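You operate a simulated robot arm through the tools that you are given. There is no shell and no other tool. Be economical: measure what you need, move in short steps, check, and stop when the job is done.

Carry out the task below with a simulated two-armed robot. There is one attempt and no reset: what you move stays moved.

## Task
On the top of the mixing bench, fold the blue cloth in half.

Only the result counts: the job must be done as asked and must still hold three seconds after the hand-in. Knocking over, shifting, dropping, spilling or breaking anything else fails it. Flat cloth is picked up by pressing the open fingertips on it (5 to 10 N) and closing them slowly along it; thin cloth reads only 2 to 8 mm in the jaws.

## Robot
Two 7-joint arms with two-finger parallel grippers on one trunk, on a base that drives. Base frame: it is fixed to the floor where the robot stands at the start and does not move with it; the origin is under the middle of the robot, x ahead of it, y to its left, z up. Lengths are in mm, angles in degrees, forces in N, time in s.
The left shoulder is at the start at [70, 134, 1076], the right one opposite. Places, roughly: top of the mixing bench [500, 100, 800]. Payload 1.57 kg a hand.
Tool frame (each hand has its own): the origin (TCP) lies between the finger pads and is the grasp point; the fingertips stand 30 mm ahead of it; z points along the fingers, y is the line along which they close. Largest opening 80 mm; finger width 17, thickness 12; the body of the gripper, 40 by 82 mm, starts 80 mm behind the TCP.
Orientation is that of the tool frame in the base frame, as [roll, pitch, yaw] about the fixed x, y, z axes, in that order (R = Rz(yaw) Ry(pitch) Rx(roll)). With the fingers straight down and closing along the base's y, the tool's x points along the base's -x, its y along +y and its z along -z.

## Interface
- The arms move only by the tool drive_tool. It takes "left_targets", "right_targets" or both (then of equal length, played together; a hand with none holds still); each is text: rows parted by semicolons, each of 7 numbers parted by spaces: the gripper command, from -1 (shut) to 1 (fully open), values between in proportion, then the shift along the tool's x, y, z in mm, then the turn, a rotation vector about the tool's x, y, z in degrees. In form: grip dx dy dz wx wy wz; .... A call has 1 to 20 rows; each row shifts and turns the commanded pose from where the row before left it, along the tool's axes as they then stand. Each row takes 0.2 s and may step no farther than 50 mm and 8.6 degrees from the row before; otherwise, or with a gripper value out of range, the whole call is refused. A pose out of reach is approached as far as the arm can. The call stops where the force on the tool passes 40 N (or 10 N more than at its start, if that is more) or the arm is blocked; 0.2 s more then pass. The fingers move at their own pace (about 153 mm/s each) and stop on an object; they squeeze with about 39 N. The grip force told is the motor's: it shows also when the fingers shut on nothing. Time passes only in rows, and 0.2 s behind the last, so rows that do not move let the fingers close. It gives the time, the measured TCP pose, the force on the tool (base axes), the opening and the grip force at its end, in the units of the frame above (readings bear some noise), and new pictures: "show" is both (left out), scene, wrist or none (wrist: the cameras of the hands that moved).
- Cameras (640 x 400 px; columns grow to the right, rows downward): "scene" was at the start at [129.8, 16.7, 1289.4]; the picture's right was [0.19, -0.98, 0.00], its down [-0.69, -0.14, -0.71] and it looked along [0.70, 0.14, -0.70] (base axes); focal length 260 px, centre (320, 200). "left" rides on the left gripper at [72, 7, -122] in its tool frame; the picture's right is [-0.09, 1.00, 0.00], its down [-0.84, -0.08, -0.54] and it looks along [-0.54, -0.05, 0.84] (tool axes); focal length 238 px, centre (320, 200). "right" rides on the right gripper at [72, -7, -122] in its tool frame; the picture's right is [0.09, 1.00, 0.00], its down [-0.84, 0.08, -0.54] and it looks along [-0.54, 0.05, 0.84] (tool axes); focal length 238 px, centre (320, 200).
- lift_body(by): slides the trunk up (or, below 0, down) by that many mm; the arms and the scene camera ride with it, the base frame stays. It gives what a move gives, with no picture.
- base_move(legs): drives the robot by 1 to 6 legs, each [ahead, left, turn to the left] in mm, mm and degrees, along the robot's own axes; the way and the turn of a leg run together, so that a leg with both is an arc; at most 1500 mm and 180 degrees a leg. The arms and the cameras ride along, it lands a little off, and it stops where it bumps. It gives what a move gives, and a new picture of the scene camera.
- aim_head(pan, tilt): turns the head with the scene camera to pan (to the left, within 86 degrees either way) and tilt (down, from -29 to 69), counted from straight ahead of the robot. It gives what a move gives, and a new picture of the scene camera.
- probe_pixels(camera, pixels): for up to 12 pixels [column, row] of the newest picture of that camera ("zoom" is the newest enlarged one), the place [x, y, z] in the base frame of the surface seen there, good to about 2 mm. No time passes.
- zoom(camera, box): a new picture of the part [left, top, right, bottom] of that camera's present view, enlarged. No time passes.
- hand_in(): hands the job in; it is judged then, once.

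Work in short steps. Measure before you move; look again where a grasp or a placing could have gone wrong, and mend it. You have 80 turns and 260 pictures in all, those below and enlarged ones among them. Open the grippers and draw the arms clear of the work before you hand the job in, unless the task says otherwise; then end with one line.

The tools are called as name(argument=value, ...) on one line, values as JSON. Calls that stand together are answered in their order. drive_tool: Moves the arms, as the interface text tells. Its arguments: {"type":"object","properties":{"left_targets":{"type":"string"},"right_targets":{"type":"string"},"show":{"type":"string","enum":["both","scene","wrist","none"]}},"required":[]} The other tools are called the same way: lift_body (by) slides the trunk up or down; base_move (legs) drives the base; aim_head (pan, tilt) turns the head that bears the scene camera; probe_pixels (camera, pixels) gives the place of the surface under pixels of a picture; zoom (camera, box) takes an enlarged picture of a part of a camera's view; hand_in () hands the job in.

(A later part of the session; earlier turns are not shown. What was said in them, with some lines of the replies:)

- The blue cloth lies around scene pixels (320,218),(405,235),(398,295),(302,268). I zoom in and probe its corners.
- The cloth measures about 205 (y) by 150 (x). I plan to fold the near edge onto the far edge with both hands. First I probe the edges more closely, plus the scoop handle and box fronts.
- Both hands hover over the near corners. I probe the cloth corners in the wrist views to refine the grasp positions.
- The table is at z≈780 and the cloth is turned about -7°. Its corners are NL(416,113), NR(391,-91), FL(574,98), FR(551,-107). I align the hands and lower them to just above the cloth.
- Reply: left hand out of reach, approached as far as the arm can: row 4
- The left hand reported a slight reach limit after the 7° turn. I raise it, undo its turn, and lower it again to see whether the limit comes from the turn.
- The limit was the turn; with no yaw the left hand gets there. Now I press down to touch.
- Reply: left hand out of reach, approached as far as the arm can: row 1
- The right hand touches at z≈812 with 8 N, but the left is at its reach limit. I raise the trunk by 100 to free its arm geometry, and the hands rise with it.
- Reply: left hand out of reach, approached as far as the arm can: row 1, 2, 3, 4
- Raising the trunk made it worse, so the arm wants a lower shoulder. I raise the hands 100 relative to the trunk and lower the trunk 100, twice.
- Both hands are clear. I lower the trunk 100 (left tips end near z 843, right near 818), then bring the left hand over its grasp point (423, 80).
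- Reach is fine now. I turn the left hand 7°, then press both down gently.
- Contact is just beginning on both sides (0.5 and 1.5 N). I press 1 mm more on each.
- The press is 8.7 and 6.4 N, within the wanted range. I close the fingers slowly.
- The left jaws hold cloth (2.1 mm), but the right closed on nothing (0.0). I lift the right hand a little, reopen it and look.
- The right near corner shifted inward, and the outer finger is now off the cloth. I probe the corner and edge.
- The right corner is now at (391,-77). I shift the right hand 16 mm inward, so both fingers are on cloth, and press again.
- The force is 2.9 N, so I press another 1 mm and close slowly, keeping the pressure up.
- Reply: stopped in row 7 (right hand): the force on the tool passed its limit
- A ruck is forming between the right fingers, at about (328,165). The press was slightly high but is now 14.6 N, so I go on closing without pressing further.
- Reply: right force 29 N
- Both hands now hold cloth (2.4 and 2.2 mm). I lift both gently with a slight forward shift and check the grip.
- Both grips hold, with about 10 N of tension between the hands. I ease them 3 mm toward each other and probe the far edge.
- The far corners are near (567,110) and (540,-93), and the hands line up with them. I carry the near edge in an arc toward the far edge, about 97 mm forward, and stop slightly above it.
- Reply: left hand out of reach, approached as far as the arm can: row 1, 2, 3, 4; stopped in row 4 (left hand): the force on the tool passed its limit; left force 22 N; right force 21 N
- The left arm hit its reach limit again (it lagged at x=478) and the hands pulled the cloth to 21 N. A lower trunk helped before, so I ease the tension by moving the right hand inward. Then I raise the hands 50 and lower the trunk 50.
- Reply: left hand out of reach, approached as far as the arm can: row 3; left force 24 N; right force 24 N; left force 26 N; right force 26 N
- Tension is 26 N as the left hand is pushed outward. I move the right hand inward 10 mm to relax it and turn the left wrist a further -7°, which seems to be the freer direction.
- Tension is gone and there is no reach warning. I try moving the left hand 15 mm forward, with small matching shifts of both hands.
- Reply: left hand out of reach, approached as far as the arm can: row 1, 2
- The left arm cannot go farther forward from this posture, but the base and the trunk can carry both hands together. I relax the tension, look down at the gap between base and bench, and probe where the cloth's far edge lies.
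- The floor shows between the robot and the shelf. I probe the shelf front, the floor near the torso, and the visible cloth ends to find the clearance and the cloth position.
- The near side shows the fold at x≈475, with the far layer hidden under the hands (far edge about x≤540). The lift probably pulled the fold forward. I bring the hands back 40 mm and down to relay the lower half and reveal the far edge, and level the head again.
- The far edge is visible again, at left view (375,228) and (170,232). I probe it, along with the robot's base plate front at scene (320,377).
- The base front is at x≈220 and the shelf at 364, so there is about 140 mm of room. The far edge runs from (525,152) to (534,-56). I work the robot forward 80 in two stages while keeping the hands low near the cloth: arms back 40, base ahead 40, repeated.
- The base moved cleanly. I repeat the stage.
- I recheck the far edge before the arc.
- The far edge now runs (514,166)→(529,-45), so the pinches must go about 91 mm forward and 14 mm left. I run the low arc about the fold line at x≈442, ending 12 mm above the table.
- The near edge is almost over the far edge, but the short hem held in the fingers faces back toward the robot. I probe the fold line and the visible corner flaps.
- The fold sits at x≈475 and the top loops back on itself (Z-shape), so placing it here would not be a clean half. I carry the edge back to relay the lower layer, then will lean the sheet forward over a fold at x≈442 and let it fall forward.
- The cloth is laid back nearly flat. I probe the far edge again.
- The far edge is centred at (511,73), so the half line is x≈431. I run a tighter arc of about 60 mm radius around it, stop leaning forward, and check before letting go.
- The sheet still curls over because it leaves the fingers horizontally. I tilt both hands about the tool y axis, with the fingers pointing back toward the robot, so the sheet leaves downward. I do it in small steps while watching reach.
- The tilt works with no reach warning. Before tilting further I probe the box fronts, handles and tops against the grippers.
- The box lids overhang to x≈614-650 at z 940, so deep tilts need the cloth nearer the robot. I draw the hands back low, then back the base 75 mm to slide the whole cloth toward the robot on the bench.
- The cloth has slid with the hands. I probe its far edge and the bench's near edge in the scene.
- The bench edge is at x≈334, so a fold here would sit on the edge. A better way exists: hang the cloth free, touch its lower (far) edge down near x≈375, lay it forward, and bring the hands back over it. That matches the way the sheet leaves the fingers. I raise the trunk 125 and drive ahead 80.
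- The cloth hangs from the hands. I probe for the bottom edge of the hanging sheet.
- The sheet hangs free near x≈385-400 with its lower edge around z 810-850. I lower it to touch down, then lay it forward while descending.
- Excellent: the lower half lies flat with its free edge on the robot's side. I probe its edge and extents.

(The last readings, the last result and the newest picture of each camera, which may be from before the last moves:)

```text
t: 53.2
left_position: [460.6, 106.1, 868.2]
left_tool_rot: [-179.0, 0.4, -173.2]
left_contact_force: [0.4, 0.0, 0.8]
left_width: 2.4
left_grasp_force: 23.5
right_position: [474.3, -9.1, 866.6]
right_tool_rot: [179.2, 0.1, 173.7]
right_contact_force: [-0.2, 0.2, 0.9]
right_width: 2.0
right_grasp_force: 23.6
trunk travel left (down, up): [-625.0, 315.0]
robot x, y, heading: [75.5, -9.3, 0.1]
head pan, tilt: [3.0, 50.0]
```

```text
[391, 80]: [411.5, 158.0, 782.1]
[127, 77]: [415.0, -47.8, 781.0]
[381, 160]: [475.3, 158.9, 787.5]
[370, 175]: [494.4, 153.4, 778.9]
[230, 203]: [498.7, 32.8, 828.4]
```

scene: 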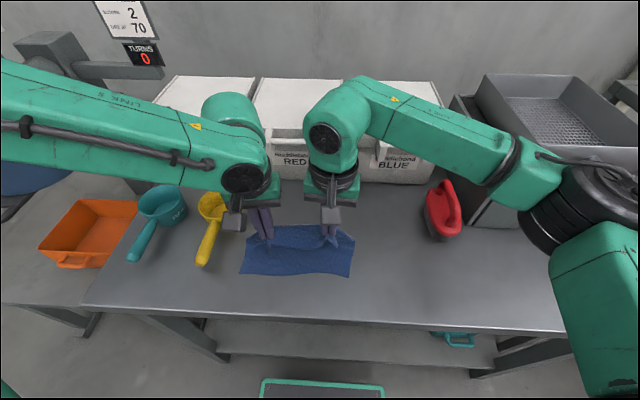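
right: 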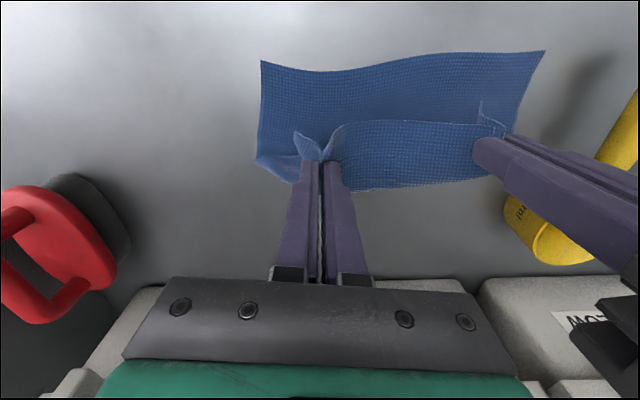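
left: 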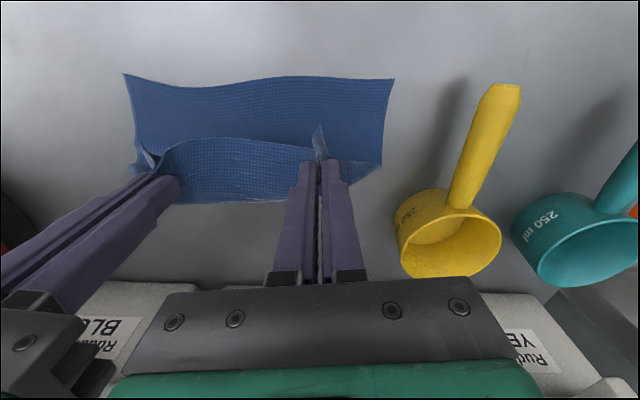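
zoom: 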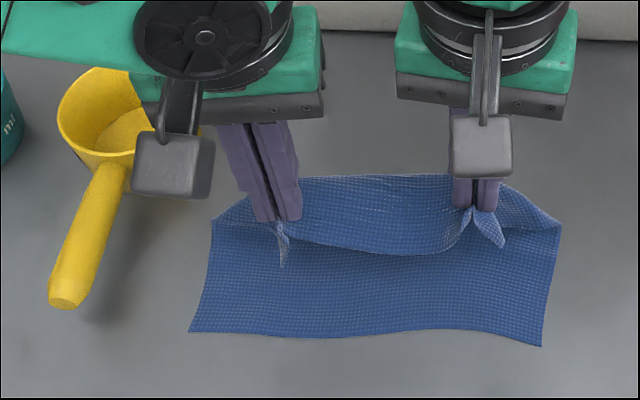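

The lower edge runs (409,160) to (413,-48), so the fold belongs near x≈491. I bring the hands back and down so the held edge comes over the lower edge, with 8 mm left to centre it, ending 8 mm above the table.

drive_tool(left_targets="-1 5.7 2.7 13 0 0 0;-1 7.7 3 15 0 0 0;-1 8.7 3.1 14 0 0 0;-1 7.7 3 8 0 0 0;-1 0 0 0 0 0 0", right_targets="-1 8.2 1.1 13 0 0 0;-1 10.2 0.9 15 0 0 0;-1 12.2 0.7 14 0 0 0;-1 10.2 0.9 8 0 0 0;-1 0 0 0 0 0 0")

zoom(camera="scene", box=[180, 170, 380, 295])

```text
t: 54.4
left_position: [432.7, 113.6, 817.2]
left_tool_rot: [-179.0, 0.3, -173.3]
left_contact_force: [0.0, -1.1, -0.1]
left_width: 2.4
left_grasp_force: 23.6
right_position: [433.0, -0.4, 817.9]
right_tool_rot: [179.1, 0.1, 173.6]
right_contact_force: [-0.3, -0.2, 0.5]
right_width: 2.0
right_grasp_force: 23.3
trunk travel left (down, up): [-625.0, 315.0]
robot x, y, heading: [78.0, -13.4, 0.2]
head pan, tilt: [3.0, 50.0]
```

scene: 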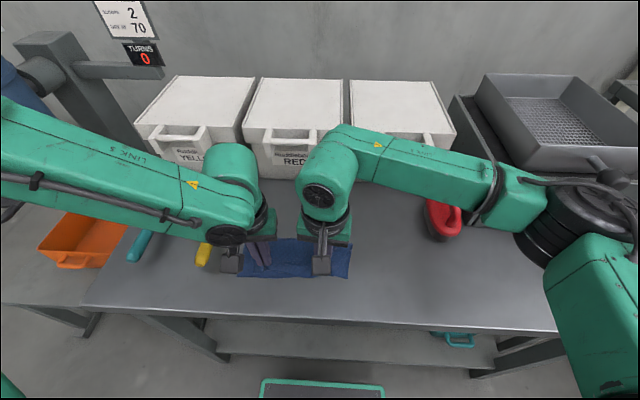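
right: 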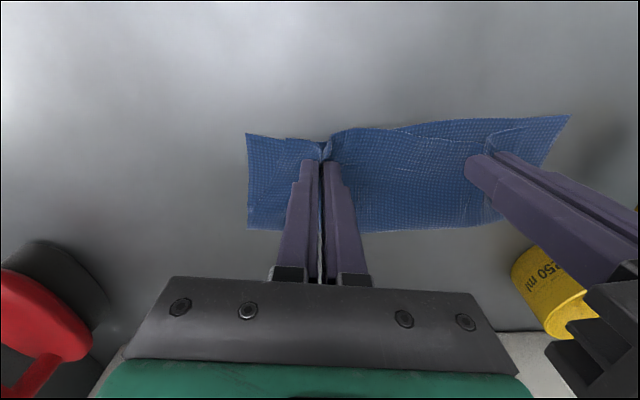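
left: 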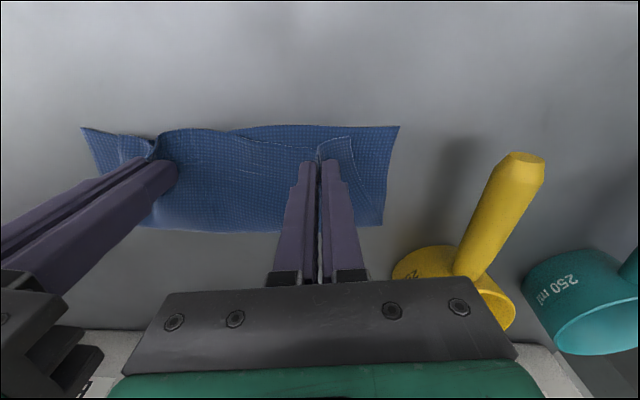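

```text
3.20 times, centred on (280, 232) of scene
```

zoom: 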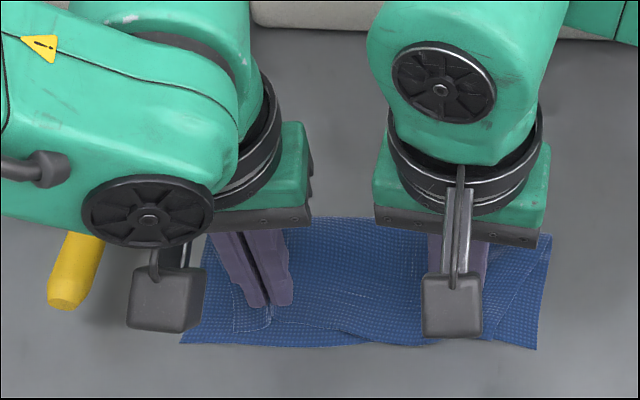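

The top edge lies nearly over the bottom edge: the left side needs about 10 mm more toward the robot, and both corners need to go outward. I adjust, spread to light tension, and lower.

drive_tool(left_targets="-1 5 3 0 0 0 0;-1 5 3 0 0 0 0;-1 0 0 3 0 0 0;-1 0 0 0 0 0 0", right_targets="-1 1 -2 0 0 0 0;-1 2 -2 0 0 0 0;-1 0 0 3 0 0 0;-1 0 0 0 0 0 0", show="wrist")

```text
t: 55.4
left_position: [420.4, 118.7, 814.7]
left_tool_rot: [-179.1, 0.3, -173.2]
left_contact_force: [-0.2, -1.6, -0.5]
left_width: 2.4
left_grasp_force: 23.2
right_position: [429.0, -4.6, 813.0]
right_tool_rot: [179.0, 0.0, 173.6]
right_contact_force: [0.0, 1.8, 0.3]
right_width: 2.2
right_grasp_force: 23.7
trunk travel left (down, up): [-625.0, 315.0]
robot x, y, heading: [75.0, -11.7, -0.1]
head pan, tilt: [3.0, 50.0]
```

right: 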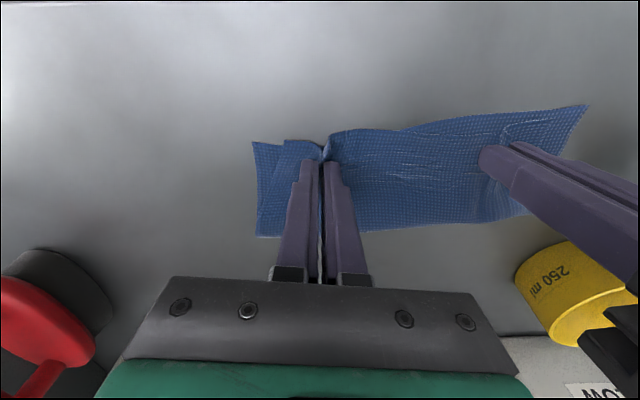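
left: 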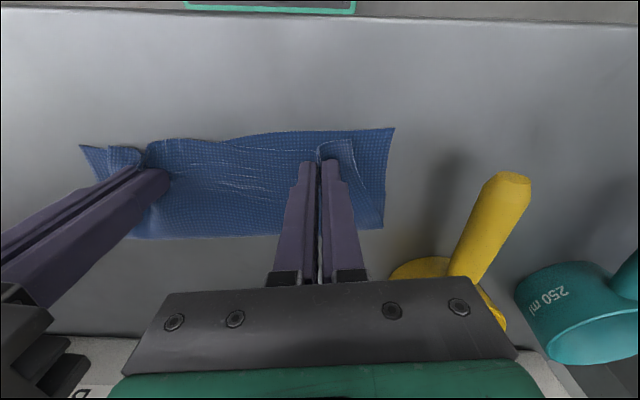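

Now I open the fingers slowly, which also spreads the rucks, and raise the hands straight up.

drive_tool(left_targets="-0.85 0 0 0 0 0 0;-0.7 0 0 0 0 0 0;-0.55 0 0 0 0 0 0;-0.4 0 0 0 0 0 0;-0.4 0 0 -15 0 0 0;-0.4 0 0 -40 0 0 0;-0.4 0 0 -40 0 0 0;-0.4 0 0 0 0 0 0", right_targets="-0.85 0 0 0 0 0 0;-0.7 0 0 0 0 0 0;-0.55 0 0 0 0 0 0;-0.4 0 0 0 0 0 0;-0.4 0 0 -15 0 0 0;-0.4 0 0 -40 0 0 0;-0.4 0 0 -40 0 0 0;-0.4 0 0 0 0 0 0", show="both")

zoom(camera="left", box=[100, 60, 420, 260])

zoom(camera="right", box=[220, 60, 540, 260])

```text
t: 57.2
left_position: [419.3, 119.1, 907.9]
left_tool_rot: [-179.0, 0.4, -173.3]
left_contact_force: [-0.3, 0.0, -0.4]
left_width: 24.0
left_grasp_force: 0.0
right_position: [432.7, -5.0, 910.9]
right_tool_rot: [179.1, 0.1, 173.6]
right_contact_force: [-0.3, -0.9, 1.1]
right_width: 24.0
right_grasp_force: 0.1
trunk travel left (down, up): [-625.0, 315.0]
robot x, y, heading: [71.5, -11.8, 0.4]
head pan, tilt: [3.0, 50.0]
```

scene: 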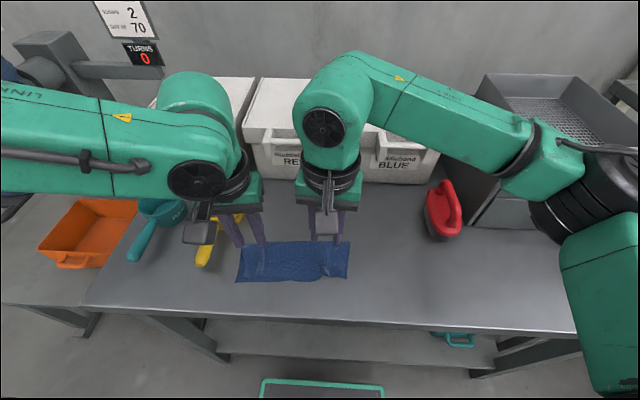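
right: 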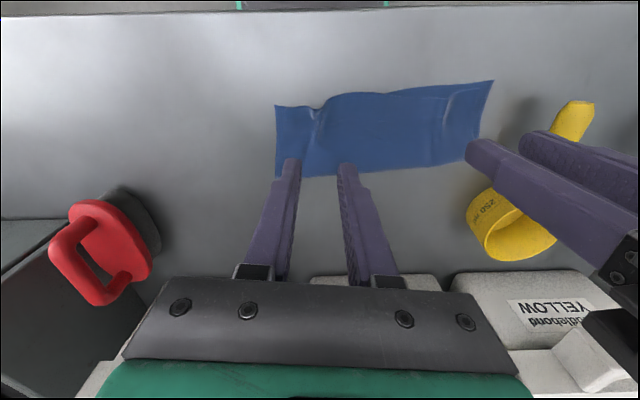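
left: 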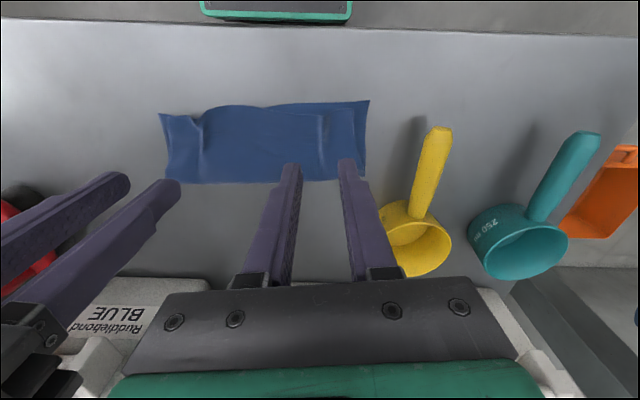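

```text
2.00 times, centred on (260, 160) of left
```

zoom: 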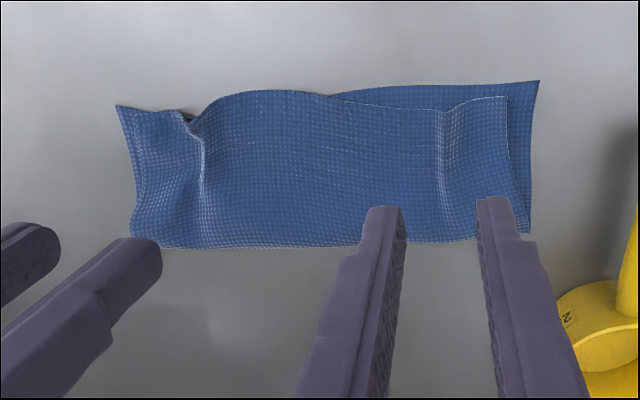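

```text
2.00 times, centred on (380, 160) of right
```

zoom: 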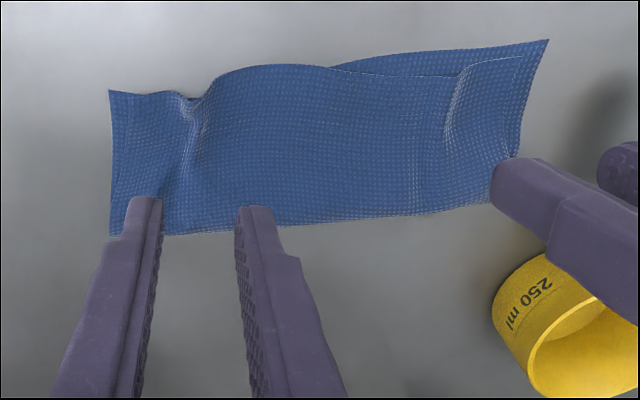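

The cloth is folded neatly; the top-left corner is about 12 mm short and two small rucks remain. I raise the hands and measure the corners and rucks.

drive_tool(left_targets="-0.4 0 10 -40 0 0 0;-0.4 0 30 -30 0 0 0;-0.4 0 30 0 0 0 0", right_targets="-0.4 0 -10 -40 0 0 0;-0.4 0 -30 -30 0 0 0;-0.4 0 -30 0 0 0 0", show="scene")

zoom(camera="scene", box=[220, 220, 370, 314])

```text
t: 58.0
left_position: [409.0, 187.8, 978.5]
left_tool_rot: [-179.0, 0.4, -173.3]
left_contact_force: [-0.6, 0.0, 0.1]
left_width: 24.0
left_grasp_force: 0.1
right_position: [422.8, -79.2, 982.1]
right_tool_rot: [179.1, 0.1, 173.6]
right_contact_force: [-0.2, -0.6, 0.1]
right_width: 23.9
right_grasp_force: 0.2
trunk travel left (down, up): [-625.0, 315.0]
robot x, y, heading: [80.0, -14.0, -0.1]
head pan, tilt: [3.0, 50.0]
```

scene: 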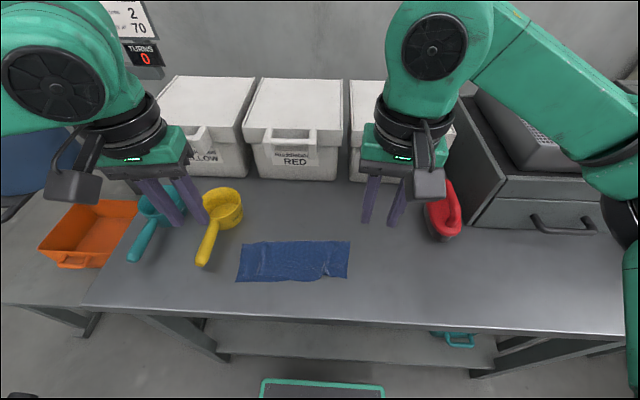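

```text
4.26 times, centred on (295, 267) of scene
```

zoom: 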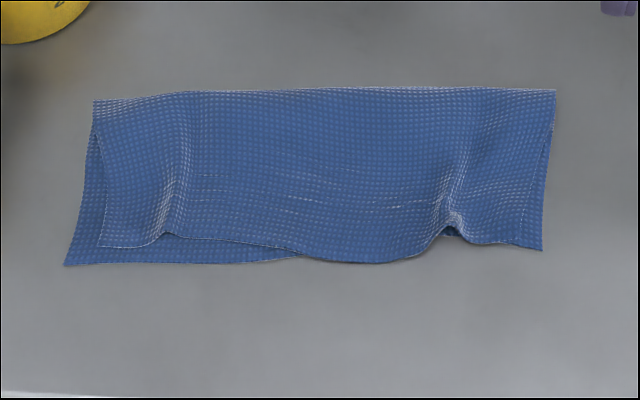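

probe_pixels(camera="zoom", pixels=[[66, 264], [102, 246], [528, 246], [541, 248], [95, 102], [554, 92], [165, 205], [450, 205], [320, 90], [320, 180], [320, 259], [480, 100]])

```text
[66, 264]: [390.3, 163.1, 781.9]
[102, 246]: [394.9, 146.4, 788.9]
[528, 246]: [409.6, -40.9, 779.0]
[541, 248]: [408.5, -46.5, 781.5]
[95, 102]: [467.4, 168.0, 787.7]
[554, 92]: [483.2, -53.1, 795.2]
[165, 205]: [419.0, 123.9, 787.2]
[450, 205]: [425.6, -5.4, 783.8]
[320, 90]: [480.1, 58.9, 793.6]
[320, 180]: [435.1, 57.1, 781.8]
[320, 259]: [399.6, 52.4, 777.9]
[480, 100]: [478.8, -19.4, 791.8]
```

The corners match within about 17 mm (left) and 6 mm (right), the folded depth is about 78 mm (half of 160), and it lies flat. The other items look to be in place and both hands are open and clear, so I hand in.

hand_in()

```text
The job is handed in.
```

The blue cloth is folded in half and lying flat on the bench top: the corners match within about 6 mm on the right and 17 mm on the left, with two small rucks remaining, and the fold lies about 50–90 mm nearer the robot than the cloth's far edge did at the start.
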